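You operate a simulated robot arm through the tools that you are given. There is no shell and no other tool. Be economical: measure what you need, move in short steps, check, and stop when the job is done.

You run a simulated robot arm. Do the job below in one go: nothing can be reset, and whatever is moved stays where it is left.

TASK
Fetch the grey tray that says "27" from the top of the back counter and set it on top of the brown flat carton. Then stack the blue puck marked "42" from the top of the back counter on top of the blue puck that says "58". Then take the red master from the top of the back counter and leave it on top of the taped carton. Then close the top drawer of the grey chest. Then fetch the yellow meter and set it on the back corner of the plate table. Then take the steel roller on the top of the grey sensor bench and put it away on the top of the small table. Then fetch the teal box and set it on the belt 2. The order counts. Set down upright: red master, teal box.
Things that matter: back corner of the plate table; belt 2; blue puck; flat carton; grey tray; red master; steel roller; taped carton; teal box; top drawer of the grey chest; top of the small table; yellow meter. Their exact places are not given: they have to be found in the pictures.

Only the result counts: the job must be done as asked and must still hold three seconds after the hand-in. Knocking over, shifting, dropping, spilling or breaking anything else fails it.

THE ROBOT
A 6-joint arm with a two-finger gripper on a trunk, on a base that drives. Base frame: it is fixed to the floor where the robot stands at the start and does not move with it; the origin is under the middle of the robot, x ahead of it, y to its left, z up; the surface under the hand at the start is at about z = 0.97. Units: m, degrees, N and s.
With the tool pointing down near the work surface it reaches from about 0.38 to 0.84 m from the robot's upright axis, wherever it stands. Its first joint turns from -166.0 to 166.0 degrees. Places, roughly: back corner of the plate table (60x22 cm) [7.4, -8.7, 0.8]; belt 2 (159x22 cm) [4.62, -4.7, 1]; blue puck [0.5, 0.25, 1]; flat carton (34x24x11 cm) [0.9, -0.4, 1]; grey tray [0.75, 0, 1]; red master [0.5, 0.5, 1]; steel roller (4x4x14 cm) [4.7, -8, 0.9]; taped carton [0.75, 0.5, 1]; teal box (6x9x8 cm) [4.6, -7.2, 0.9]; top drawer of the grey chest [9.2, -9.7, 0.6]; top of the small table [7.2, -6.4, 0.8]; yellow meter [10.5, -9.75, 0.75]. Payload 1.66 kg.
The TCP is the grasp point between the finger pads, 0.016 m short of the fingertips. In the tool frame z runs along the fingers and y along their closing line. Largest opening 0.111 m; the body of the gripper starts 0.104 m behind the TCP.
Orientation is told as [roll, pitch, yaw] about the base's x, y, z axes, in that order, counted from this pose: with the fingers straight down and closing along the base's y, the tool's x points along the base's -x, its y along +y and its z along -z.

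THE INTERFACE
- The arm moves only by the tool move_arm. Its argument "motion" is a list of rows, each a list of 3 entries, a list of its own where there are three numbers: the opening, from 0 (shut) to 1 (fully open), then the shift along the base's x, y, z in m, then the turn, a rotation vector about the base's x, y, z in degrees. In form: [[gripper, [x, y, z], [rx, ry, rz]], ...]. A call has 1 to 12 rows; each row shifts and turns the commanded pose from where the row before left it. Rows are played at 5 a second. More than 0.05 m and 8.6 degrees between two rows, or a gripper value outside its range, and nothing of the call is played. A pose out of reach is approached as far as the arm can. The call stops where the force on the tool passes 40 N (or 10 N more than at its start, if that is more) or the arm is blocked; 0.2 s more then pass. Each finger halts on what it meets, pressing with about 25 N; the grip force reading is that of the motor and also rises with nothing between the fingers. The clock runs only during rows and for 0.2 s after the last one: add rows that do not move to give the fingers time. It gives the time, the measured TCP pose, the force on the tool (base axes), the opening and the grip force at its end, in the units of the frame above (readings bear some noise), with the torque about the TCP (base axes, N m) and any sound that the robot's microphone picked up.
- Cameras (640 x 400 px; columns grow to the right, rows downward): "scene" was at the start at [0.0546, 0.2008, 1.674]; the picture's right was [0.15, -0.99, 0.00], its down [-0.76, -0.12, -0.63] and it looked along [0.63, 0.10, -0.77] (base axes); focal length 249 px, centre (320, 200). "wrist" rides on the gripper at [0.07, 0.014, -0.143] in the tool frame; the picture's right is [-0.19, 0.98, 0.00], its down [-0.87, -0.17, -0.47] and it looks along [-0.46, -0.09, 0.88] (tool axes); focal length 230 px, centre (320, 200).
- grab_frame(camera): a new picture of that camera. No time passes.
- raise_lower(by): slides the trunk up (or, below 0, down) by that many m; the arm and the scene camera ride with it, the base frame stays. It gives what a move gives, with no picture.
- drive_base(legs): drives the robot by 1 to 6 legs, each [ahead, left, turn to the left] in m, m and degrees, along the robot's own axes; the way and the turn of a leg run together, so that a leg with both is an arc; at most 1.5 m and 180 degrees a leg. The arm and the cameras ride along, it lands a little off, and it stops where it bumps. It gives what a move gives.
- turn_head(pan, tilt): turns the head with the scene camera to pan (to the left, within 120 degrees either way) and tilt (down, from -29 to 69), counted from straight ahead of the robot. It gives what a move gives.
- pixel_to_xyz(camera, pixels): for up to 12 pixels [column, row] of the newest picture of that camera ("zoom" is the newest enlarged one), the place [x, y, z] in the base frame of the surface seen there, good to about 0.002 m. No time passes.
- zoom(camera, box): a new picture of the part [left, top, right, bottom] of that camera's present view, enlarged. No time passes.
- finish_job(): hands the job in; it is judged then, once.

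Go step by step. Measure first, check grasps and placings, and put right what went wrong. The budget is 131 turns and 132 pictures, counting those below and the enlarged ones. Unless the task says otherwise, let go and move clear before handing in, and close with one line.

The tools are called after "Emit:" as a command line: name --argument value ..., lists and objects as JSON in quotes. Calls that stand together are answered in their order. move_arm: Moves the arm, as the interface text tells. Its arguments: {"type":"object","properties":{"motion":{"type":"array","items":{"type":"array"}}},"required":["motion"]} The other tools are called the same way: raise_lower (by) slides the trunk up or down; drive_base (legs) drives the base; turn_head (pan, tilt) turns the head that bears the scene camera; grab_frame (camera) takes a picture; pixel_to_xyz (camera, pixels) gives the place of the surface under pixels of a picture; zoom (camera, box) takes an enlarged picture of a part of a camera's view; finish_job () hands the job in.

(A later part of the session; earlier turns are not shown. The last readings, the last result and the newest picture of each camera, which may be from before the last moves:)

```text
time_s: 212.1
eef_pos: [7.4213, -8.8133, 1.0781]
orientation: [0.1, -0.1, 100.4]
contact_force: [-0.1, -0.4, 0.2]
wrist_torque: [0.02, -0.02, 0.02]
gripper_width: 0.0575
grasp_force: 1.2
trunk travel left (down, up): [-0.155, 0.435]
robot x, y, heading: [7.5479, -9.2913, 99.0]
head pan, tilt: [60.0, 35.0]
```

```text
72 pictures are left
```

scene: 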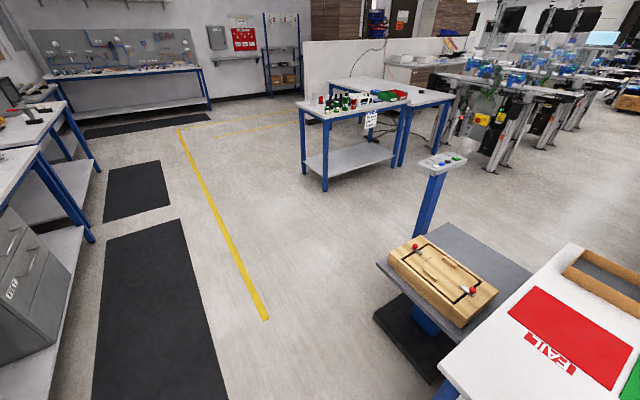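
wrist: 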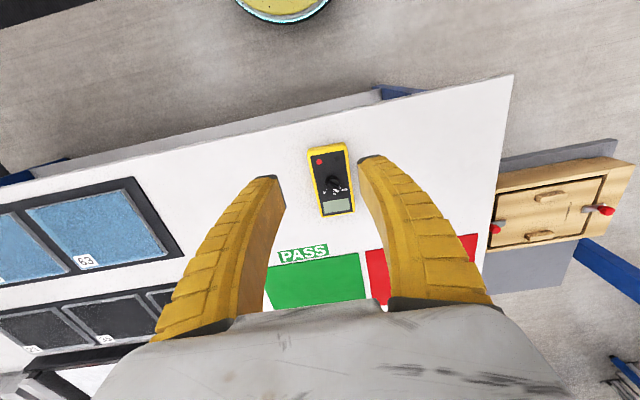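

The meter lies at the back corner. Now I look at the sensor bench.

Emit:
zoom --camera "scene" --box '[290, 70, 450, 170]'

Emit:
pixel_to_xyz --camera "scene" --pixels '[[300, 105], [404, 103], [365, 112], [318, 100], [330, 103], [337, 101], [352, 108], [325, 190], [440, 160], [303, 170], [400, 210], [385, 300]]'

```text
4.00 times, centred on (370, 120) of scene
```

zoom: 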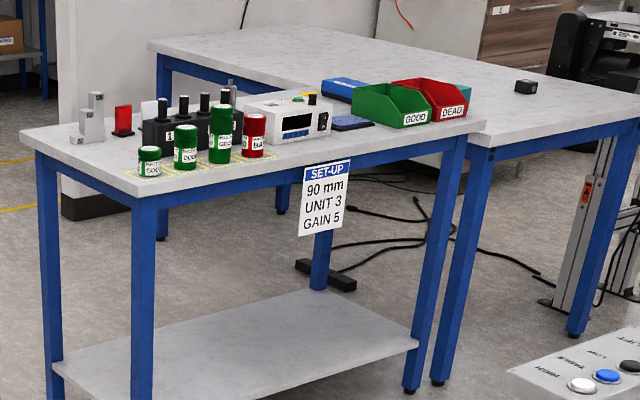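

```text
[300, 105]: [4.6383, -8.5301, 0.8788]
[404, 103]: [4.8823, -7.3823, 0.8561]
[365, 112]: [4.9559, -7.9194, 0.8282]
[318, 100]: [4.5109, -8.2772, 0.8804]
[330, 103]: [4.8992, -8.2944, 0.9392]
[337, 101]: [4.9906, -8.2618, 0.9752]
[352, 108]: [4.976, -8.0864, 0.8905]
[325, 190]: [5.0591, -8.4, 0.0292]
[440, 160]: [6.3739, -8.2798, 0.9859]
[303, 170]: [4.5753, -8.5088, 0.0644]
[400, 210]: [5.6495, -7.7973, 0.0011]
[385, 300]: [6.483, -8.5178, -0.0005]
```

I raise the arm, drive west along the aisle, then sideways up along the bench's east side facing it.

Emit:
raise_lower --by 0.2

Emit:
drive_base --legs '[[0, 0, 81], [1.5, 0, 0], [0.35, 0, 0], [0, 0, 11]]'

Emit:
turn_head --pan -45 --tilt 40

Emit:
grab_frame --camera "scene"

```text
time_s: 214.2
eef_pos: [7.4209, -8.8143, 1.2776]
orientation: [0.1, -0.1, 100.4]
contact_force: [-0.2, -0.1, 0.0]
wrist_torque: [0.0, 0.02, -0.02]
gripper_width: 0.0576
grasp_force: 1.4
trunk travel left (down, up): [-0.355, 0.235]
robot x, y, heading: [7.5469, -9.2899, 99.2]
head pan, tilt: [60.0, 35.0]
```

```text
time_s: 227.6
eef_pos: [5.2465, -9.4581, 1.2771]
orientation: [0.2, -0.2, -167.6]
contact_force: [-0.8, -0.7, 0.2]
wrist_torque: [0.02, 0.04, 0.01]
gripper_width: 0.0576
grasp_force: 2.0
trunk travel left (down, up): [-0.355, 0.235]
robot x, y, heading: [5.7216, -9.3113, -168.4]
head pan, tilt: [60.0, 35.0]
```

```text
time_s: 229.4
eef_pos: [5.2469, -9.4574, 1.277]
orientation: [0.1, -0.2, -167.6]
contact_force: [-0.5, 0.1, 0.0]
wrist_torque: [0.0, 0.01, 0.04]
gripper_width: 0.0575
grasp_force: 1.4
trunk travel left (down, up): [-0.355, 0.235]
robot x, y, heading: [5.7245, -9.3118, -168.5]
head pan, tilt: [-45.0, 40.0]
```

```text
70 pictures are left
```

scene: 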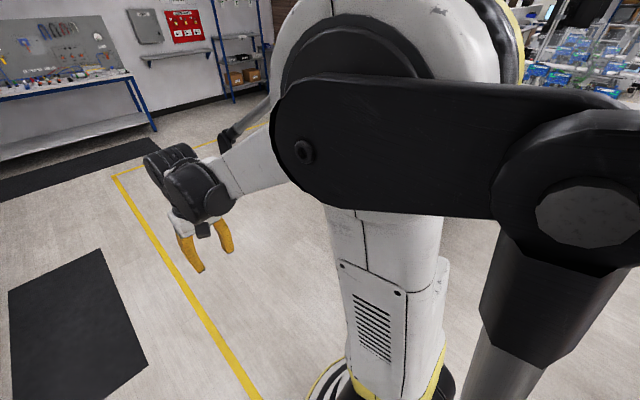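

My arm hides the view, but the space is known: the bench's east edge is at x≈5.05 and the pedestal at x≥6.2. I drive 1.3 m sideways to about (5.46,-8.04).

Emit:
drive_base --legs '[[0, -1.3, 0]]'

Emit:
turn_head --pan 5 --tilt 50

Emit:
grab_frame --camera "scene"

Emit:
grab_frame --camera "wrist"

```text
time_s: 235.9
eef_pos: [4.9919, -8.1909, 1.2774]
orientation: [0.1, 0.0, -167.6]
contact_force: [-0.2, 0.1, 0.2]
wrist_torque: [-0.02, 0.01, -0.01]
gripper_width: 0.0574
grasp_force: 1.8
trunk travel left (down, up): [-0.355, 0.235]
robot x, y, heading: [5.4633, -8.0499, -168.6]
head pan, tilt: [-45.0, 40.0]
```

```text
time_s: 237.1
eef_pos: [4.9923, -8.1893, 1.2781]
orientation: [0.1, -0.1, -167.6]
contact_force: [-0.5, -0.6, -0.6]
wrist_torque: [-0.01, 0.01, 0.01]
gripper_width: 0.0574
grasp_force: 1.8
trunk travel left (down, up): [-0.355, 0.235]
robot x, y, heading: [5.4652, -8.0475, -168.7]
head pan, tilt: [5.0, 50.0]
```

```text
69 pictures are left
```

scene: 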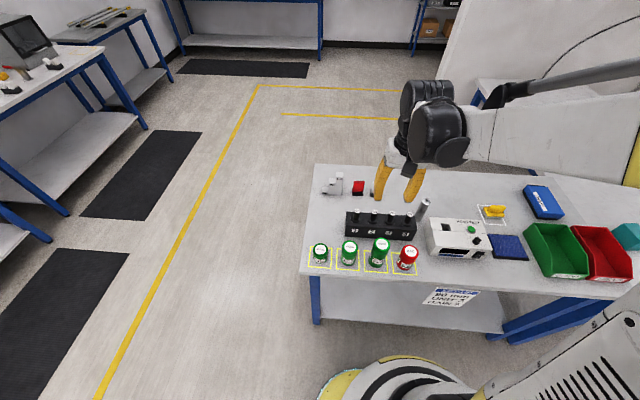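

```text
68 pictures are left
```

wrist: 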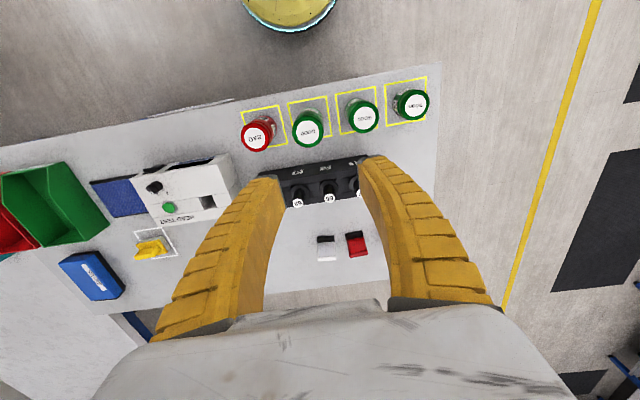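

The steel roller stands upright at scene (423,208), between the black rack and the white box. I zoom and measure.

Emit:
zoom --camera "scene" --box '[360, 170, 520, 270]'

Emit:
zoom --camera "wrist" --box '[160, 130, 320, 230]'

```text
4.00 times, centred on (440, 220) of scene
```

zoom: 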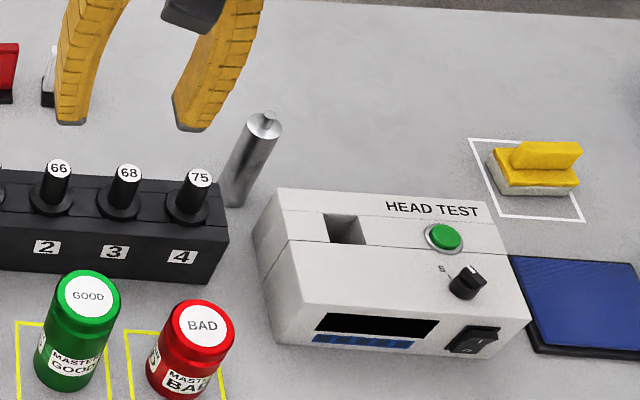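

```text
4.00 times, centred on (240, 180) of wrist
```

zoom: 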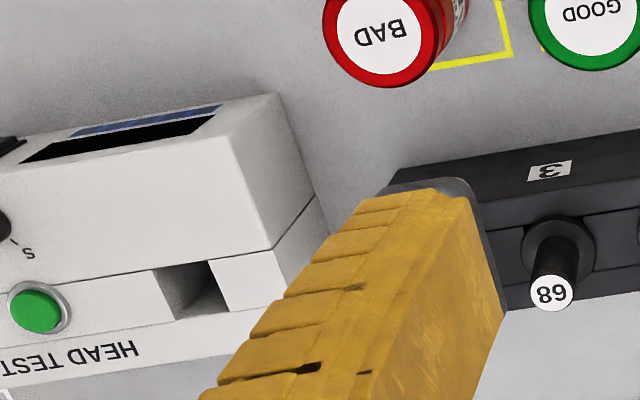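

Emit:
pixel_to_xyz --camera "scene" --pixels '[[426, 199], [424, 201], [428, 202], [421, 212], [419, 218], [414, 212], [404, 218], [414, 225], [430, 218], [426, 232], [419, 221], [424, 208]]'

Emit:
zoom --camera "scene" --box '[400, 190, 450, 240]'

```text
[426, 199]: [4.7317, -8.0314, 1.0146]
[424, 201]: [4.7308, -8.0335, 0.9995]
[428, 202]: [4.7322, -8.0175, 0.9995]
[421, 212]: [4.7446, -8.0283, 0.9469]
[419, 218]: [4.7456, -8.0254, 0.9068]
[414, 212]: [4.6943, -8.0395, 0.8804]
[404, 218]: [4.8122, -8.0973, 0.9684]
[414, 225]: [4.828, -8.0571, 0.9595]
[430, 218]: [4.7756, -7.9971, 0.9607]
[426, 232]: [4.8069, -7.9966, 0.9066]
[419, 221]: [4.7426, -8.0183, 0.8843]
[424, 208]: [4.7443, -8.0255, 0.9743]
```

```text
8.00 times, centred on (425, 215) of scene
```

zoom: 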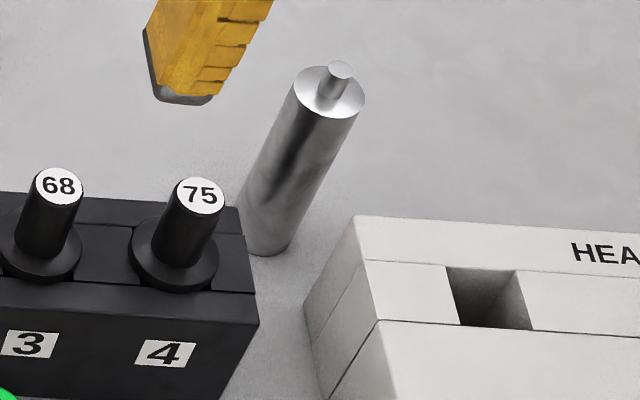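

Emit:
pixel_to_xyz --camera "zoom" --pixels '[[339, 68], [298, 88], [361, 98], [325, 112], [315, 70], [285, 180], [235, 215], [220, 235], [250, 190], [350, 235], [245, 235], [285, 245]]'

```text
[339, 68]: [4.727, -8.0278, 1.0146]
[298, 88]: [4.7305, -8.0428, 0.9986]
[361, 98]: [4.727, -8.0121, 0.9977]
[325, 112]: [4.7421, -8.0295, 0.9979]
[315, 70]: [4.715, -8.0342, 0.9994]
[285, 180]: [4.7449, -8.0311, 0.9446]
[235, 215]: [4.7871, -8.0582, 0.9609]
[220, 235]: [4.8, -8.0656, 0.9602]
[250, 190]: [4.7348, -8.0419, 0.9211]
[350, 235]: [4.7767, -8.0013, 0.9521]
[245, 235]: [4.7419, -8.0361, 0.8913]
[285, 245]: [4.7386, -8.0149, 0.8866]
```

The roller is centred at (4.728,-8.028), about 3.3 cm across, from z 0.88 to 1.0. The rack and box corners begin at x≈4.776, so closing along the tangential line with a moderate opening is clear. I move above first.

Emit:
move_arm --motion '[[0.6, [-0.033, 0.0201, 0], [0, 0, 0]], [0.6, [-0.033, 0.0201, 0], [0, 0, 0]], [0.6, [-0.033, 0.0201, 0], [0, 0, 0]], [0.6, [-0.033, 0.0201, 0], [0, 0, 0]], [0.6, [-0.033, 0.0201, 0], [0, 0, 0]], [0.6, [-0.033, 0.0201, 0], [0, 0, 0]], [0.6, [-0.033, 0.0201, 0], [0, 0, 0]], [0.6, [-0.033, 0.0201, 0], [0, 0, 0]], [0.6, [0, 0, -0.05], [0, 0, 0]], [0.6, [0, 0, -0.05], [0, 0, 0]], [0.6, [0, 0, -0.05], [0, 0, 0]], [0.6, [0, 0, 0], [0, 0, 0]]]'

Emit:
grab_frame --camera "wrist"

Emit:
zoom --camera "scene" --box '[360, 150, 520, 250]'

```text
time_s: 239.7
eef_pos: [4.73, -8.0302, 1.128]
orientation: [0.1, -0.2, -167.5]
contact_force: [-0.6, -1.1, 0.0]
wrist_torque: [-0.02, 0.01, -0.03]
gripper_width: 0.0684
grasp_force: 0.8
trunk travel left (down, up): [-0.355, 0.235]
robot x, y, heading: [5.4626, -8.0459, -168.7]
head pan, tilt: [5.0, 50.0]
```

```text
64 pictures are left
```

wrist: 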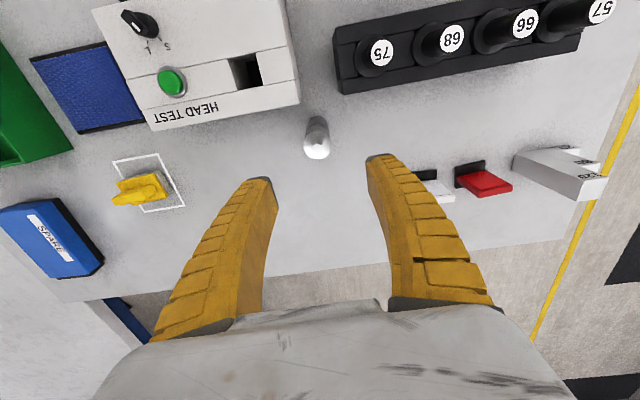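

```text
4.00 times, centred on (440, 200) of scene
```

zoom: 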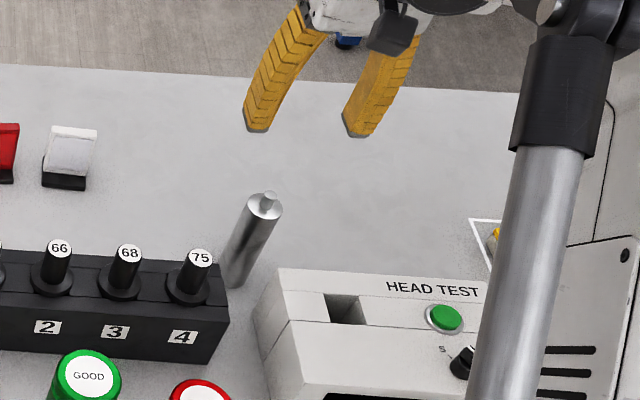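

The roller pin is at wrist (316,150), between the fingers. I check its exact place once more.

Emit:
pixel_to_xyz --camera "wrist" --pixels '[[316, 152], [305, 140], [328, 140], [316, 147], [316, 130]]'

```text
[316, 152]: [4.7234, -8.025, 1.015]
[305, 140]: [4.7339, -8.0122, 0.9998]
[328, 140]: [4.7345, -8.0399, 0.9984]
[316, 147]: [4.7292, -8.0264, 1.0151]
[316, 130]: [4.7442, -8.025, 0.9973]
```

Centre (4.728,-8.026). I descend to 0.968 and grip.

Emit:
move_arm --motion '[[0.6, [-0.002, 0.004, -0.04], [0, 0, 0]], [0.6, [0, 0, -0.045], [0, 0, 0]], [0.6, [0, 0, -0.045], [0, 0, 0]], [0.6, [0, 0, -0.03], [0, 0, 0]], [0.6, [0, 0, 0], [0, 0, 0]], [0, [0, 0, 0], [0, 0, 0]], [0, [0, 0, 0], [0, 0, 0]], [0, [0, 0, 0], [0, 0, 0]]]'

Emit:
grab_frame --camera "wrist"

```text
time_s: 241.5
eef_pos: [4.7267, -8.0246, 0.9688]
orientation: [0.1, -0.1, -167.4]
contact_force: [1.8, -0.7, 2.4]
wrist_torque: [0.09, -0.22, -0.03]
gripper_width: 0.0281
grasp_force: 24.9
trunk travel left (down, up): [-0.355, 0.235]
robot x, y, heading: [5.4683, -8.0503, -168.7]
head pan, tilt: [5.0, 50.0]
```

```text
62 pictures are left
```

wrist: 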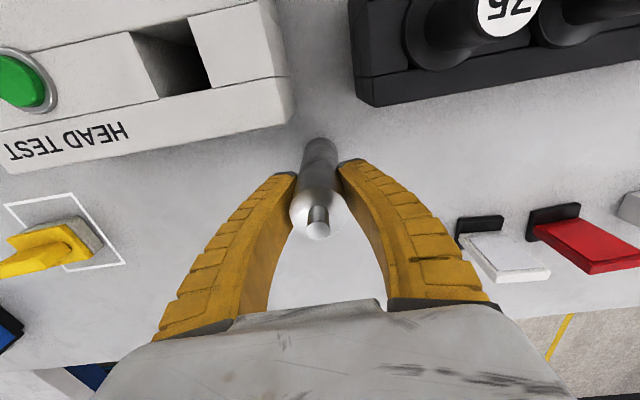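

The roller is held (0.028 m). I lift it clear and look towards the small table.

Emit:
move_arm --motion '[[0, [0, 0, 0.02], [0, 0, 0]], [0, [0, 0, 0.045], [0, 0, 0]], [0, [0, 0, 0.05], [0, 0, 0]], [0, [0, 0, 0.05], [0, 0, 0]], [0, [0, 0, 0.05], [0, 0, 0]], [0, [0.03, 0, 0.035], [0, 0, 0]], [0, [0.048, 0, 0], [0, 0, 0]], [0, [0.048, 0, 0], [0, 0, 0]], [0, [0.048, 0, 0], [0, 0, 0]], [0, [0.048, 0, 0], [0, 0, 0]], [0, [0.048, -0.01, 0], [0, 0, 0]]]'

Emit:
grab_frame --camera "wrist"

Emit:
turn_head --pan -119 --tilt 30

Emit:
grab_frame --camera "scene"

```text
time_s: 243.9
eef_pos: [4.998, -8.0371, 1.2163]
orientation: [0.1, -0.3, -167.5]
contact_force: [0.1, 0.0, -1.2]
wrist_torque: [0.04, 0.06, 0.0]
gripper_width: 0.0253
grasp_force: 25.7
trunk travel left (down, up): [-0.355, 0.235]
robot x, y, heading: [5.4638, -8.0498, -168.7]
head pan, tilt: [5.0, 50.0]
```

```text
61 pictures are left
```

wrist: 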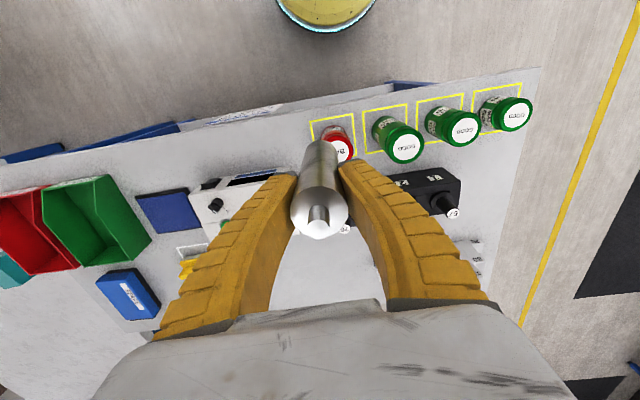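

```text
time_s: 246.0
eef_pos: [4.9964, -8.0359, 1.2149]
orientation: [0.1, -0.2, -167.4]
contact_force: [-0.3, -1.1, -2.3]
wrist_torque: [0.02, 0.0, -0.01]
gripper_width: 0.0252
grasp_force: 25.0
trunk travel left (down, up): [-0.355, 0.235]
robot x, y, heading: [5.4637, -8.0479, -168.9]
head pan, tilt: [-119.0, 30.0]
```

```text
60 pictures are left
```

scene: 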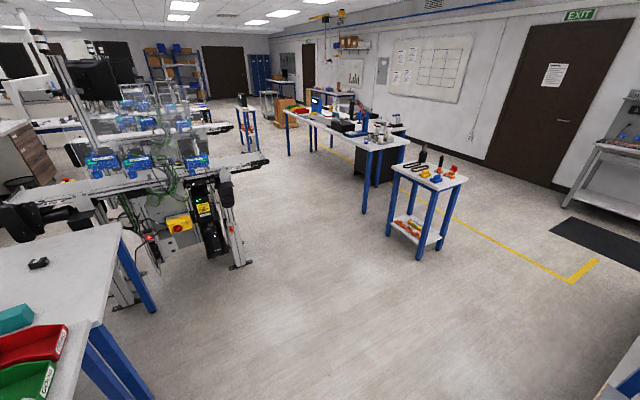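

The small table is at (428,180), with the floor between us open. I zoom on its top and measure.

Emit:
zoom --camera "scene" --box '[370, 130, 490, 230]'

Emit:
pixel_to_xyz --camera "scene" --pixels '[[394, 167], [468, 179], [440, 189], [410, 160], [420, 177], [430, 183], [418, 258], [388, 233], [370, 210], [270, 160], [235, 265], [350, 300]]'

```text
4.00 times, centred on (430, 180) of scene
```

zoom: 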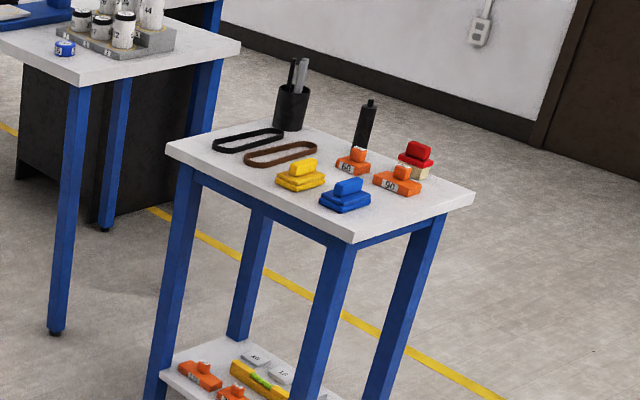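

```text
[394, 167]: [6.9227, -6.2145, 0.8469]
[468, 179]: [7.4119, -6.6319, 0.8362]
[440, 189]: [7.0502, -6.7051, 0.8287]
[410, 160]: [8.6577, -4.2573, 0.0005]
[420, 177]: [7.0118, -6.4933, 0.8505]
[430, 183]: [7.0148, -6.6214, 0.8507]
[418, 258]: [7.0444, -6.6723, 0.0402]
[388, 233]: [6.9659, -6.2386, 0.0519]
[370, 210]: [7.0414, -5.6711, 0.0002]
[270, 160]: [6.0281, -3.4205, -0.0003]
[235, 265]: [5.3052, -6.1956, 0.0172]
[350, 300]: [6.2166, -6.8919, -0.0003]
```

The table top is at z 0.85, with west corners (6.92,-6.21) and (7.02,-6.70). I turn round and drive to about (6.33,-6.6), facing it.

Emit:
drive_base --legs '[[0, 0, 179.5], [0.56, 0.62, 0], [0.56, 0.62, 0]]'

Emit:
turn_head --pan 0 --tilt 48

Emit:
grab_frame --camera "scene"

Emit:
grab_frame --camera "wrist"

```text
time_s: 261.6
eef_pos: [6.8945, -6.7341, 1.215]
orientation: [0.0, -0.1, 9.2]
contact_force: [0.1, -0.6, -2.3]
wrist_torque: [0.02, 0.01, 0.01]
gripper_width: 0.0246
grasp_force: 25.2
trunk travel left (down, up): [-0.355, 0.235]
robot x, y, heading: [6.4293, -6.6965, 8.3]
head pan, tilt: [-119.0, 30.0]
```

```text
time_s: 263.5
eef_pos: [6.8939, -6.7335, 1.2155]
orientation: [0.1, 0.0, 9.3]
contact_force: [0.4, 0.0, -1.8]
wrist_torque: [-0.01, -0.01, 0.02]
gripper_width: 0.0247
grasp_force: 24.5
trunk travel left (down, up): [-0.355, 0.235]
robot x, y, heading: [6.4236, -6.6943, 8.3]
head pan, tilt: [0.0, 48.0]
```

```text
58 pictures are left
```

scene: 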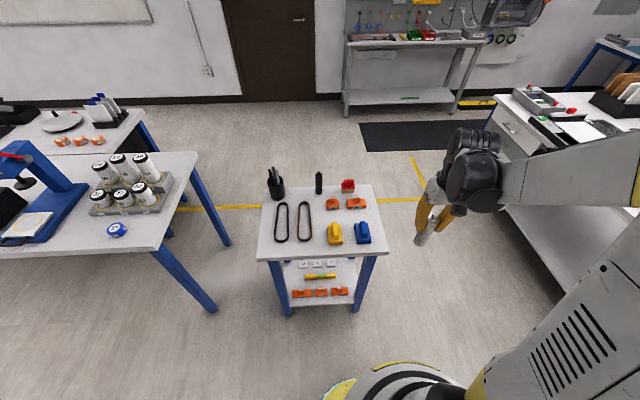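

```text
57 pictures are left
```

wrist: 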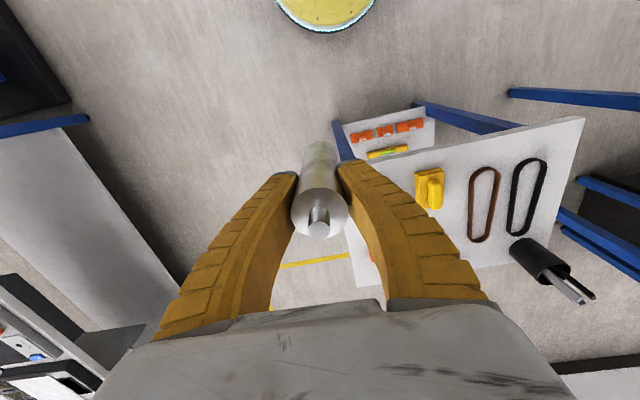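

The grip width has crept from 0.028 to 0.0246 m. I check how the roller sits in the fingers and pick a free spot.

Emit:
zoom --camera "wrist" --box '[260, 120, 380, 260]'

Emit:
pixel_to_xyz --camera "wrist" --pixels '[[318, 230], [318, 205], [318, 185], [318, 165], [318, 150], [305, 205], [333, 205], [318, 215]]'

Emit:
pixel_to_xyz --camera "scene" --pixels '[[259, 257], [382, 252], [330, 253], [295, 250], [312, 255], [350, 245], [319, 230], [334, 240], [362, 240], [345, 220], [372, 220], [364, 189]]'

```text
2.86 times, centred on (320, 190) of wrist
```

zoom: 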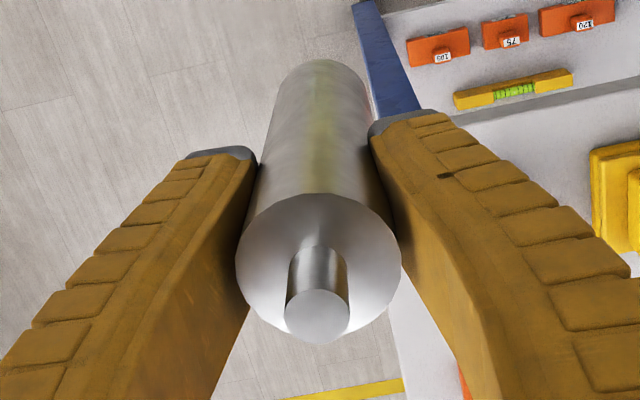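

```text
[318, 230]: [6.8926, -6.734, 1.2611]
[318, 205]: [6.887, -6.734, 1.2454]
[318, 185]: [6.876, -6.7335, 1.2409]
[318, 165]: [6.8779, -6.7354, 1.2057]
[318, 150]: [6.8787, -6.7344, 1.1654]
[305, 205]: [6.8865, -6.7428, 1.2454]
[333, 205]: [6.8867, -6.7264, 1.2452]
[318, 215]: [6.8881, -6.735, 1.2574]
```

```text
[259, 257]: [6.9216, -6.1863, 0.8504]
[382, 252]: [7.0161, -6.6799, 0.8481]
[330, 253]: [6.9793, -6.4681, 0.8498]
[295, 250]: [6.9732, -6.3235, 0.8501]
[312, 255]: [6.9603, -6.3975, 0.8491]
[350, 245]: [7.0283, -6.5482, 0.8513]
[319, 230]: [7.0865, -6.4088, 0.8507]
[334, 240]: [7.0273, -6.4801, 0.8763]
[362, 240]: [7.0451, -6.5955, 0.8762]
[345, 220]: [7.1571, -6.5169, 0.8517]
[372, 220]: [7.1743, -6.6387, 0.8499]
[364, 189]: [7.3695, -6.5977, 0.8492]
```

The roller is centred and hasn't slipped (pin top 1.261, as expected). A free spot on the table is around scene (345,220); I zoom to check the margins there.

Emit:
zoom --camera "scene" --box '[250, 160, 394, 270]'

```text
3.64 times, centred on (322, 215) of scene
```

zoom: 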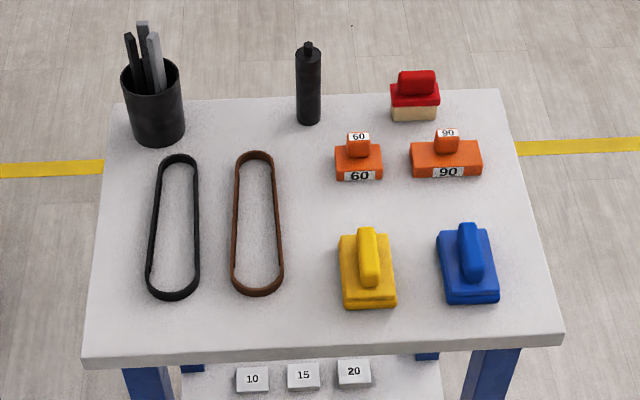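

Emit:
pixel_to_xyz --camera "zoom" --pixels '[[415, 205], [415, 182], [410, 215], [415, 260], [310, 240], [285, 240], [335, 240], [367, 232], [467, 225], [435, 178], [380, 182], [320, 330]]'

```text
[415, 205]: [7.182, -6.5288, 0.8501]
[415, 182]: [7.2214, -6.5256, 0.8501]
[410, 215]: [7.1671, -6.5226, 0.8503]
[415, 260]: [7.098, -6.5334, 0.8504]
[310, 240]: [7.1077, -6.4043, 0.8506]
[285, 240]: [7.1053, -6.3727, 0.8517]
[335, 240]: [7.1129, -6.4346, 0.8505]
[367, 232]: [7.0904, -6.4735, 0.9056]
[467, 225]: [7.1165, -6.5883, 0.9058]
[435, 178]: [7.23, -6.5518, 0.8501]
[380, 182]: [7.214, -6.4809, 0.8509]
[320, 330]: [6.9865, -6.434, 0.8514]
```

I'll put it at (7.16,-6.528), which has about 5 cm to every neighbour. I move over at height, then lower in steps.

Emit:
move_arm --motion '[[0, [0.03325, 0.0257, 0], [0, 0, 0]], [0, [0.03325, 0.0257, 0], [0, 0, 0]], [0, [0.03325, 0.0257, 0], [0, 0, 0]], [0, [0.03325, 0.0257, 0], [0, 0, 0]], [0, [0.03325, 0.0257, 0], [0, 0, 0]], [0, [0.03325, 0.0257, 0], [0, 0, 0]], [0, [0.03325, 0.0257, 0], [0, 0, 0]], [0, [0.03325, 0.0257, 0], [0, 0, 0]], [0, [0, 0, -0.05], [0, 0, 0]], [0, [0, 0, -0.05], [0, 0, 0]], [0, [0, 0, -0.05], [0, 0, 0]], [0, [0, 0, 0], [0, 0, 0]]]'

Emit:
grab_frame --camera "wrist"

Emit:
zoom --camera "scene" --box '[250, 120, 410, 270]'

```text
time_s: 266.1
eef_pos: [7.1595, -6.5274, 1.0677]
orientation: [0.1, 0.0, 9.3]
contact_force: [-0.3, 0.0, -1.6]
wrist_torque: [-0.01, 0.0, -0.01]
gripper_width: 0.0249
grasp_force: 25.6
trunk travel left (down, up): [-0.355, 0.235]
robot x, y, heading: [6.4286, -6.6971, 8.2]
head pan, tilt: [0.0, 48.0]
```

```text
54 pictures are left
```

wrist: 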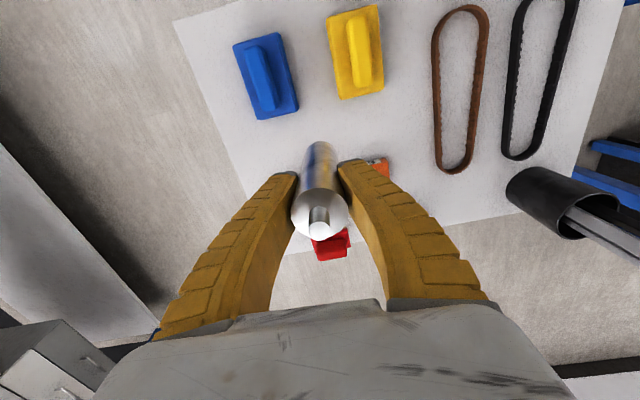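

```text
2.67 times, centred on (330, 195) of scene
```

zoom: 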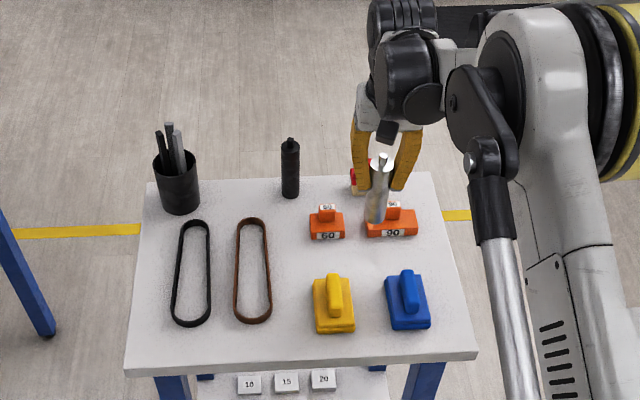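

All clear, so I lower to z 0.940, nudge down, release and rise straight up.

Emit:
move_arm --motion '[[0, [0, 0, -0.045], [0, 0, 0]], [0, [0, 0, -0.045], [0, 0, 0]], [0, [0, 0, -0.025], [0, 0, 0]], [0, [0, 0, -0.01], [0, 0, 0]], [0, [0, 0, -0.002], [0, 0, 0]], [0, [0, 0, 0], [0, 0, 0]]]'

```text
time_s: 267.5
eef_pos: [7.1604, -6.5284, 0.9393]
orientation: [0.1, -0.2, 9.4]
contact_force: [2.3, 0.3, 6.8]
wrist_torque: [0.0, -0.1, -0.02]
gripper_width: 0.0246
grasp_force: 25.1
trunk travel left (down, up): [-0.355, 0.235]
robot x, y, heading: [6.4248, -6.6972, 8.2]
head pan, tilt: [0.0, 48.0]
```

Contact reads 6.8 N, so the roller stands on the table. I release gently and rise.

Emit:
move_arm --motion '[[0.3, [0, 0, 0], [0, 0, 0]], [0.5, [0, 0, 0], [0, 0, 0]], [0.6, [0, 0, 0], [0, 0, 0]], [0.6, [0, 0, 0.03], [0, 0, 0]], [0.6, [0, 0, 0.045], [0, 0, 0]], [0.6, [0, 0, 0.05], [0, 0, 0]], [0.6, [0, 0, 0.05], [0, 0, 0]], [0.6, [0, 0, 0.05], [0, 0, 0]], [0.6, [0, 0, 0.05], [0, 0, 0]], [0.6, [-0.04, -0.02, 0], [0, 0, 0]], [0.6, [-0.04, -0.02, 0], [0, 0, 0]], [0.6, [-0.04, -0.02, 0], [0, 0, 0]]]'

Emit:
zoom --camera "scene" --box '[250, 120, 410, 270]'

```text
time_s: 270.1
eef_pos: [7.0392, -6.5883, 1.2132]
orientation: [0.0, -0.2, 9.3]
contact_force: [-1.5, 0.1, -0.4]
wrist_torque: [0.0, -0.05, 0.03]
gripper_width: 0.0684
grasp_force: 1.1
trunk travel left (down, up): [-0.355, 0.235]
robot x, y, heading: [6.4278, -6.6973, 8.0]
head pan, tilt: [0.0, 48.0]
```

```text
2.67 times, centred on (330, 195) of scene
```

zoom: 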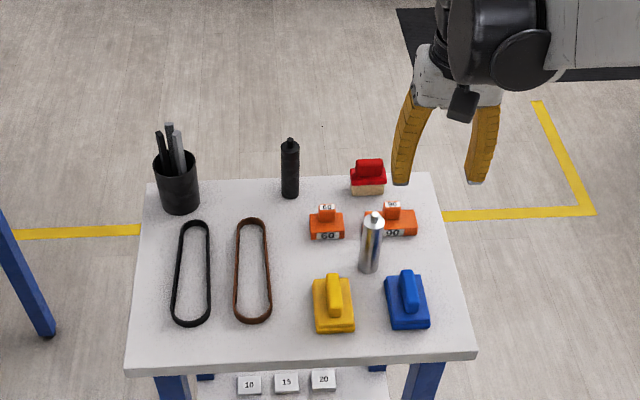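

The roller stands upright on the small table. I pull the arm in, turn round and look at the teal box.

Emit:
move_arm --motion '[[0.6, [-0.045, -0.01, 0.01], [0, 0, 0]], [0.6, [-0.045, -0.01, 0.01], [0, 0, 0]], [0.6, [-0.045, -0.01, 0.01], [0, 0, 0]]]'

Emit:
drive_base --legs '[[0, 0, -177]]'

Emit:
turn_head --pan -10 --tilt 30

Emit:
grab_frame --camera "scene"

```text
time_s: 270.9
eef_pos: [6.9038, -6.6186, 1.2426]
orientation: [0.1, -0.2, 9.3]
contact_force: [-1.0, -0.4, 0.1]
wrist_torque: [0.03, -0.09, 0.03]
gripper_width: 0.0684
grasp_force: 0.9
trunk travel left (down, up): [-0.355, 0.235]
robot x, y, heading: [6.4265, -6.6942, 8.0]
head pan, tilt: [0.0, 48.0]
```

```text
time_s: 278.4
eef_pos: [5.9628, -6.8424, 1.2408]
orientation: [0.1, -0.1, -162.4]
contact_force: [0.7, 0.1, -0.3]
wrist_torque: [-0.01, -0.01, 0.0]
gripper_width: 0.0684
grasp_force: 1.5
trunk travel left (down, up): [-0.355, 0.235]
robot x, y, heading: [6.4283, -6.6955, -163.6]
head pan, tilt: [0.0, 48.0]
```

```text
time_s: 279.2
eef_pos: [5.963, -6.8436, 1.2419]
orientation: [0.2, -0.1, -162.4]
contact_force: [0.3, -0.4, -0.3]
wrist_torque: [0.01, 0.02, -0.02]
gripper_width: 0.0683
grasp_force: 1.6
trunk travel left (down, up): [-0.355, 0.235]
robot x, y, heading: [6.4234, -6.6981, -163.5]
head pan, tilt: [-10.0, 30.0]
```

```text
51 pictures are left
```

scene: 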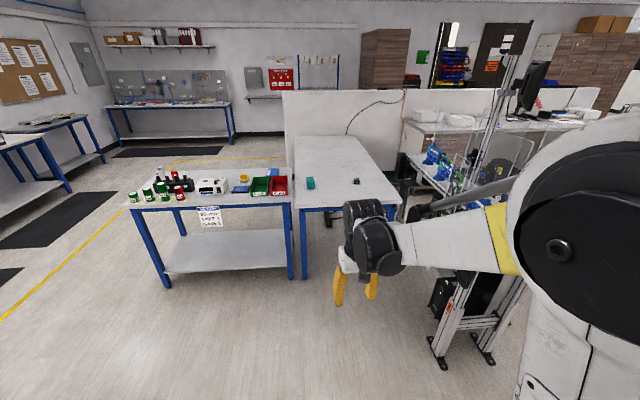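

Emit:
pixel_to_xyz --camera "scene" --pixels '[[310, 181], [310, 188], [292, 203], [302, 209], [400, 200], [305, 275], [357, 181], [430, 360], [440, 300], [282, 180], [293, 135], [470, 200]]'

Emit:
zoom --camera "scene" --box '[220, 130, 460, 280]'

```text
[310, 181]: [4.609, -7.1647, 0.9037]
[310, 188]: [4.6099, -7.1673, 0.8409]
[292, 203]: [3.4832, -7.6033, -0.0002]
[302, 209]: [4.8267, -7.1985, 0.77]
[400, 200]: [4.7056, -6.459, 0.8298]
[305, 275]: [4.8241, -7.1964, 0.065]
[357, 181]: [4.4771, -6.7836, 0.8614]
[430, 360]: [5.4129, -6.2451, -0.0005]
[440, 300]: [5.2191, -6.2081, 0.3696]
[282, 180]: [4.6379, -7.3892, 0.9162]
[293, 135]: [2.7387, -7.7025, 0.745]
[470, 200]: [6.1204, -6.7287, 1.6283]
```

```text
2.67 times, centred on (340, 205) of scene
```

zoom: 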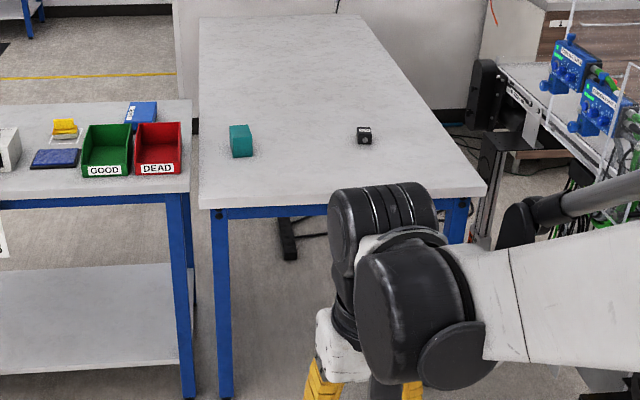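

The teal box is at (4.60,-7.165) on the white table (z≈0.835), whose edge is at x≈4.83. I drive up in front of it.

Emit:
drive_base --legs '[[1.2, 0.03, -5]]'

Emit:
turn_head --pan 10 --tilt 50

Emit:
grab_frame --camera "scene"

Emit:
grab_frame --camera "wrist"

```text
time_s: 285.2
eef_pos: [4.811, -7.1189, 1.241]
orientation: [0.2, 0.0, -167.3]
contact_force: [0.1, 0.0, 0.1]
wrist_torque: [-0.01, -0.04, 0.01]
gripper_width: 0.0684
grasp_force: 1.0
trunk travel left (down, up): [-0.355, 0.235]
robot x, y, heading: [5.2861, -7.0089, -168.2]
head pan, tilt: [-10.0, 30.0]
```

```text
time_s: 286.0
eef_pos: [4.8103, -7.1193, 1.2415]
orientation: [0.1, -0.2, -167.3]
contact_force: [-0.2, -0.8, -0.9]
wrist_torque: [0.01, 0.01, -0.02]
gripper_width: 0.0682
grasp_force: 1.3
trunk travel left (down, up): [-0.355, 0.235]
robot x, y, heading: [5.2895, -7.0144, -168.2]
head pan, tilt: [10.0, 50.0]
```

```text
49 pictures are left
```

scene: 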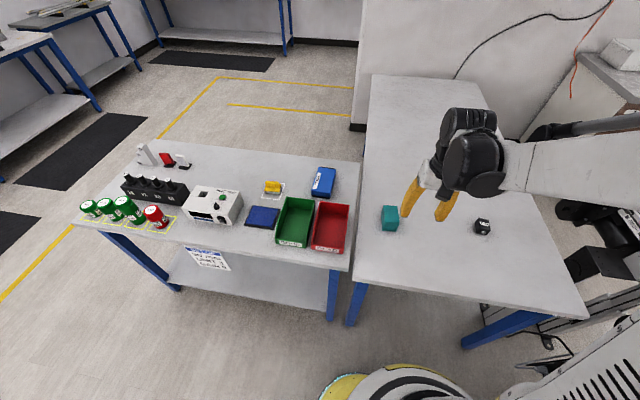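

```text
48 pictures are left
```

wrist: 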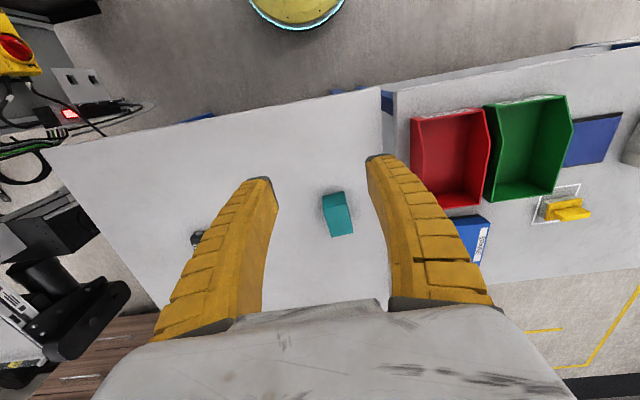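

Emit:
zoom --camera "wrist" --box '[280, 170, 400, 250]'

Emit:
zoom --camera "scene" --box '[360, 190, 440, 240]'

Emit:
pixel_to_xyz --camera "wrist" --pixels '[[329, 212], [351, 208], [352, 233], [333, 236], [340, 222], [323, 196], [343, 192]]'

```text
5.00 times, centred on (340, 210) of wrist
```

zoom: 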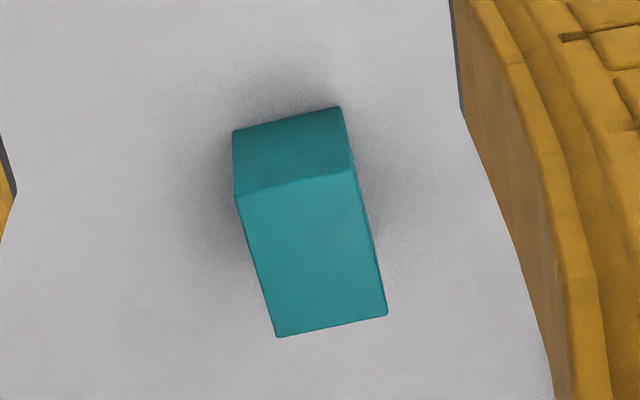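

```text
8.00 times, centred on (400, 215) of scene
```

zoom: 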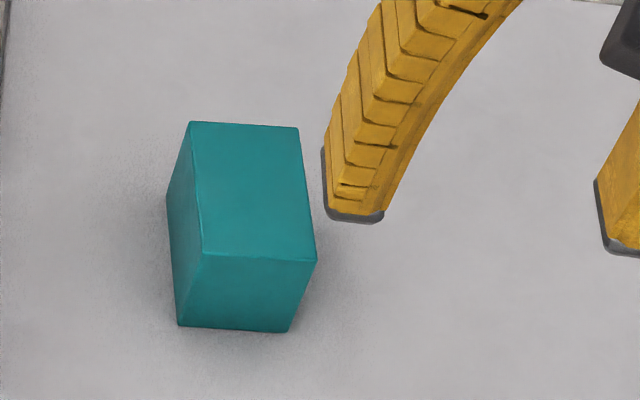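

```text
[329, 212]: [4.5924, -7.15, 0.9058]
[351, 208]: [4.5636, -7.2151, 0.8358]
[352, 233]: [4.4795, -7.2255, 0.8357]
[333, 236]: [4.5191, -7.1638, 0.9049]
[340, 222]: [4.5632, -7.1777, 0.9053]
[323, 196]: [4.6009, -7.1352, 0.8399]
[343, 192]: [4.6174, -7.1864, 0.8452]
```

Emit:
pixel_to_xyz --camera "zoom" --pixels '[[195, 127], [294, 133], [311, 255], [208, 251], [250, 190], [183, 322], [287, 328], [170, 195]]'

```text
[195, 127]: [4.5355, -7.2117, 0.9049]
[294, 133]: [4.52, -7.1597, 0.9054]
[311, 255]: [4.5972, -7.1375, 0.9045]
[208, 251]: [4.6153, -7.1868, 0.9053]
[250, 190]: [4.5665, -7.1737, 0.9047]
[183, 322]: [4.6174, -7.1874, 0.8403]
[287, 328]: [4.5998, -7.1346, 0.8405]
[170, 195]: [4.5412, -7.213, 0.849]
```

The box is centred at (4.567,-7.174), with its short side (about 5.7 cm) along 107° and top at 0.905. I move above it with +4.4° yaw and descend part way.

Emit:
move_arm --motion '[[0.9, [-0.0405, -0.0092, 0], [0, 0, 0.8]], [0.9, [-0.0405, -0.0092, 0], [0, 0, 0.8]], [0.9, [-0.0405, -0.0092, 0], [0, 0, 0.8]], [0.9, [-0.0405, -0.0092, 0], [0, 0, 0.8]], [0.9, [-0.0405, -0.0092, 0], [0, 0, 0.8]], [0.9, [-0.0405, -0.0092, 0], [0, 0, 0.4]], [0.9, [0, 0, -0.05], [0, 0, 0]], [0.9, [0, 0, -0.05], [0, 0, 0]], [0.9, [0, 0, -0.05], [0, 0, 0]], [0.9, [0, 0, -0.05], [0, 0, 0]], [0.9, [0, 0, 0], [0, 0, 0]]]'

Emit:
grab_frame --camera "wrist"

```text
time_s: 288.4
eef_pos: [4.5696, -7.1746, 1.0399]
orientation: [0.0, -0.1, -162.9]
contact_force: [1.6, 0.2, 0.4]
wrist_torque: [0.01, 0.02, 0.03]
gripper_width: 0.1006
grasp_force: 0.5
trunk travel left (down, up): [-0.355, 0.235]
robot x, y, heading: [5.2866, -7.0127, -168.6]
head pan, tilt: [10.0, 50.0]
```

```text
45 pictures are left
```

wrist: 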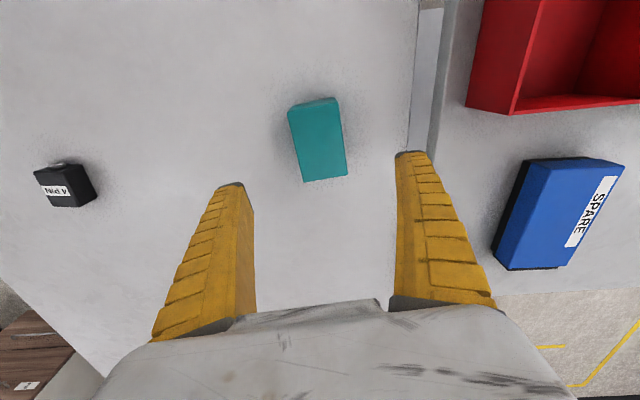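

Aligned. I descend to z 0.876 and grip.

Emit:
move_arm --motion '[[0.9, [-0.002, 0, -0.045], [0, 0, 0]], [0.9, [0, 0, -0.045], [0, 0, 0]], [0.9, [0, 0, -0.045], [0, 0, 0]], [0.9, [0, 0, -0.03], [0, 0, 0]], [0.9, [0, 0, 0], [0, 0, 0]], [0, [0, 0, 0], [0, 0, 0]], [0, [0, 0, 0], [0, 0, 0]], [0, [0, 0, 0], [0, 0, 0]]]'

```text
time_s: 290.2
eef_pos: [4.575, -7.1717, 0.8873]
orientation: [0.1, -0.1, -162.9]
contact_force: [-0.3, -0.3, 1.1]
wrist_torque: [0.03, -0.03, -0.03]
gripper_width: 0.0576
grasp_force: 25.0
out of reach, approached as far as the arm can: row 4
trunk travel left (down, up): [-0.355, 0.235]
robot x, y, heading: [5.2869, -7.0074, -168.5]
head pan, tilt: [10.0, 50.0]
```

Gripped at 0.0576 m, with the TCP at 0.887 and the box bottom 5.2 cm below. I lift it and pull back, then look for belt 2.

Emit:
move_arm --motion '[[0, [0, 0, 0.03], [0, 0, 0]], [0, [0, 0, 0.05], [0, 0, 0]], [0, [0, 0, 0.05], [0, 0, 0]], [0, [0, 0, 0.05], [0, 0, 0]], [0, [0, 0, 0.05], [0, 0, 0]], [0, [0.03, 0.01, 0.03], [0, 0, 0]], [0, [0.045, 0.01, 0.02], [0, 0, 0]], [0, [0.045, 0.01, 0.02], [0, 0, 0]], [0, [0.045, 0.01, 0.02], [0, 0, 0]], [0, [0.045, 0.01, 0.02], [0, 0, 0]], [0, [0.045, 0, 0.02], [0, 0, 0]]]'

Emit:
grab_frame --camera "wrist"

Emit:
turn_head --pan -95 --tilt 20

Emit:
grab_frame --camera "scene"

```text
refused: row 7 steps farther than a row can; nothing moved
```

```text
44 pictures are left
```

wrist: 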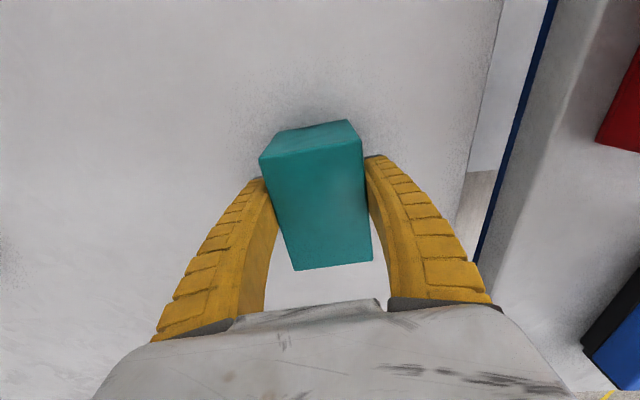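

```text
time_s: 292.0
eef_pos: [4.5737, -7.1713, 0.8882]
orientation: [0.0, -0.2, -163.0]
contact_force: [-0.1, 0.8, 0.0]
wrist_torque: [-0.05, -0.03, 0.01]
gripper_width: 0.0573
grasp_force: 25.3
trunk travel left (down, up): [-0.355, 0.235]
robot x, y, heading: [5.2884, -7.0084, -168.3]
head pan, tilt: [-95.0, 20.0]
```

```text
43 pictures are left
```

scene: 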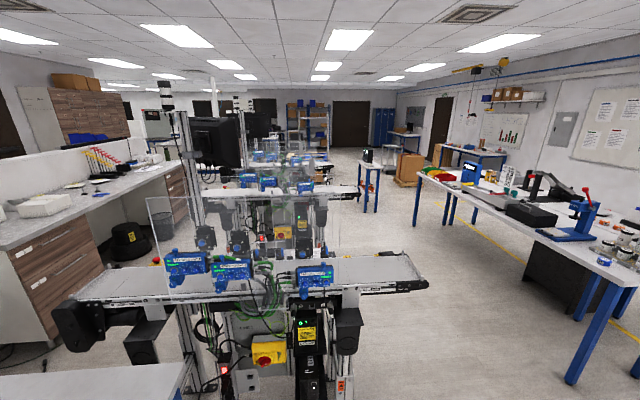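

I repeat the lift with smaller rows. The nearest belt at (250,280) is probably belt 1, with others behind, so I measure them.

Emit:
move_arm --motion '[[0, [0, 0, 0.03], [0, 0, 0]], [0, [0, 0, 0.05], [0, 0, 0]], [0, [0, 0, 0.05], [0, 0, 0]], [0, [0, 0, 0.05], [0, 0, 0]], [0, [0, 0, 0.05], [0, 0, 0]], [0, [0.03, 0.01, 0.03], [0, 0, 0]], [0, [0.04, 0.01, 0.02], [0, 0, 0]], [0, [0.04, 0.01, 0.02], [0, 0, 0]], [0, [0.04, 0.01, 0.02], [0, 0, 0]], [0, [0.04, 0.01, 0.02], [0, 0, 0]], [0, [0.04, 0, 0.02], [0, 0, 0]]]'

Emit:
pixel_to_xyz --camera "scene" --pixels '[[90, 305], [410, 270], [385, 270], [150, 285], [355, 192], [345, 190], [428, 287], [335, 195], [300, 375], [185, 120], [365, 165], [430, 220]]'

Emit:
zoom --camera "scene" --box '[120, 100, 440, 300]'

```text
time_s: 294.4
eef_pos: [4.8096, -7.1223, 1.2469]
orientation: [0.2, -0.3, -162.8]
contact_force: [0.0, 0.7, -1.9]
wrist_torque: [0.03, 0.04, -0.02]
gripper_width: 0.0575
grasp_force: 25.6
trunk travel left (down, up): [-0.355, 0.235]
robot x, y, heading: [5.287, -7.0111, -168.5]
head pan, tilt: [-95.0, 20.0]
```

```text
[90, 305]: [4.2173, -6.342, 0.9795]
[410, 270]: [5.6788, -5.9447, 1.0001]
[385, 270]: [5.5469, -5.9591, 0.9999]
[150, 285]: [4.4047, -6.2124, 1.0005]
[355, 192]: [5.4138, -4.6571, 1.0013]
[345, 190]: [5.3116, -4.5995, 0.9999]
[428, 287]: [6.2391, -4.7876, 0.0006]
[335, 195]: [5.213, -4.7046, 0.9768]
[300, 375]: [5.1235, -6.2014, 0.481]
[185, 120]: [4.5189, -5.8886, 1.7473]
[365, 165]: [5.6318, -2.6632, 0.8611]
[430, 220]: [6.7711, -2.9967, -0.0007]
```

```text
2.00 times, centred on (280, 200) of scene
```

zoom: 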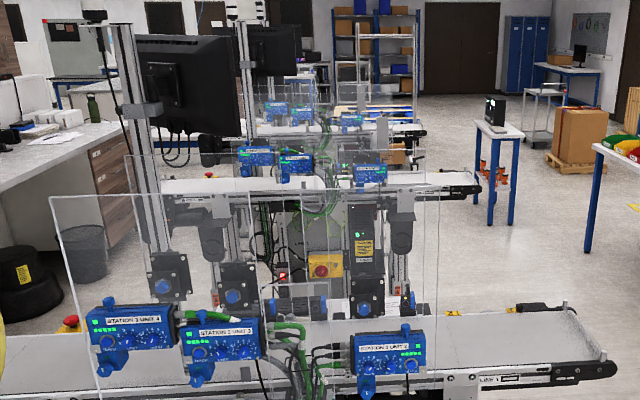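

Belt 2's east end is free around (5.3,-4.6), surface z 1.0, so I'll reach it from the gangway to its east. I back out and drive sideways past belt 1's end.

Emit:
drive_base --legs '[[-1.17, 0.08, 0], [0, -1.1, 0]]'

Emit:
turn_head --pan -60 --tilt 35

Emit:
grab_frame --camera "scene"

```text
time_s: 305.7
eef_pos: [5.7451, -5.8868, 1.2463]
orientation: [0.1, -0.2, -162.5]
contact_force: [1.0, 0.4, -2.3]
wrist_torque: [-0.01, -0.01, 0.01]
gripper_width: 0.0574
grasp_force: 25.2
trunk travel left (down, up): [-0.355, 0.235]
robot x, y, heading: [6.2213, -5.7718, -168.1]
head pan, tilt: [-95.0, 20.0]
```

```text
time_s: 306.7
eef_pos: [5.7447, -5.8856, 1.2469]
orientation: [0.0, -0.1, -162.6]
contact_force: [-0.1, -0.2, -1.3]
wrist_torque: [0.0, 0.04, -0.03]
gripper_width: 0.0576
grasp_force: 25.0
trunk travel left (down, up): [-0.355, 0.235]
robot x, y, heading: [6.2261, -5.7742, -168.1]
head pan, tilt: [-60.0, 35.0]
```

```text
41 pictures are left
```

scene: 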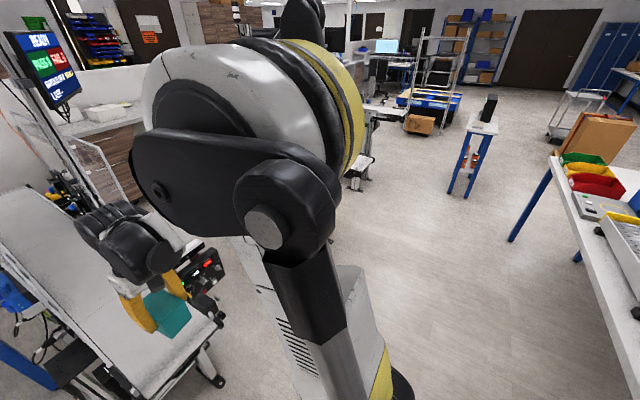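

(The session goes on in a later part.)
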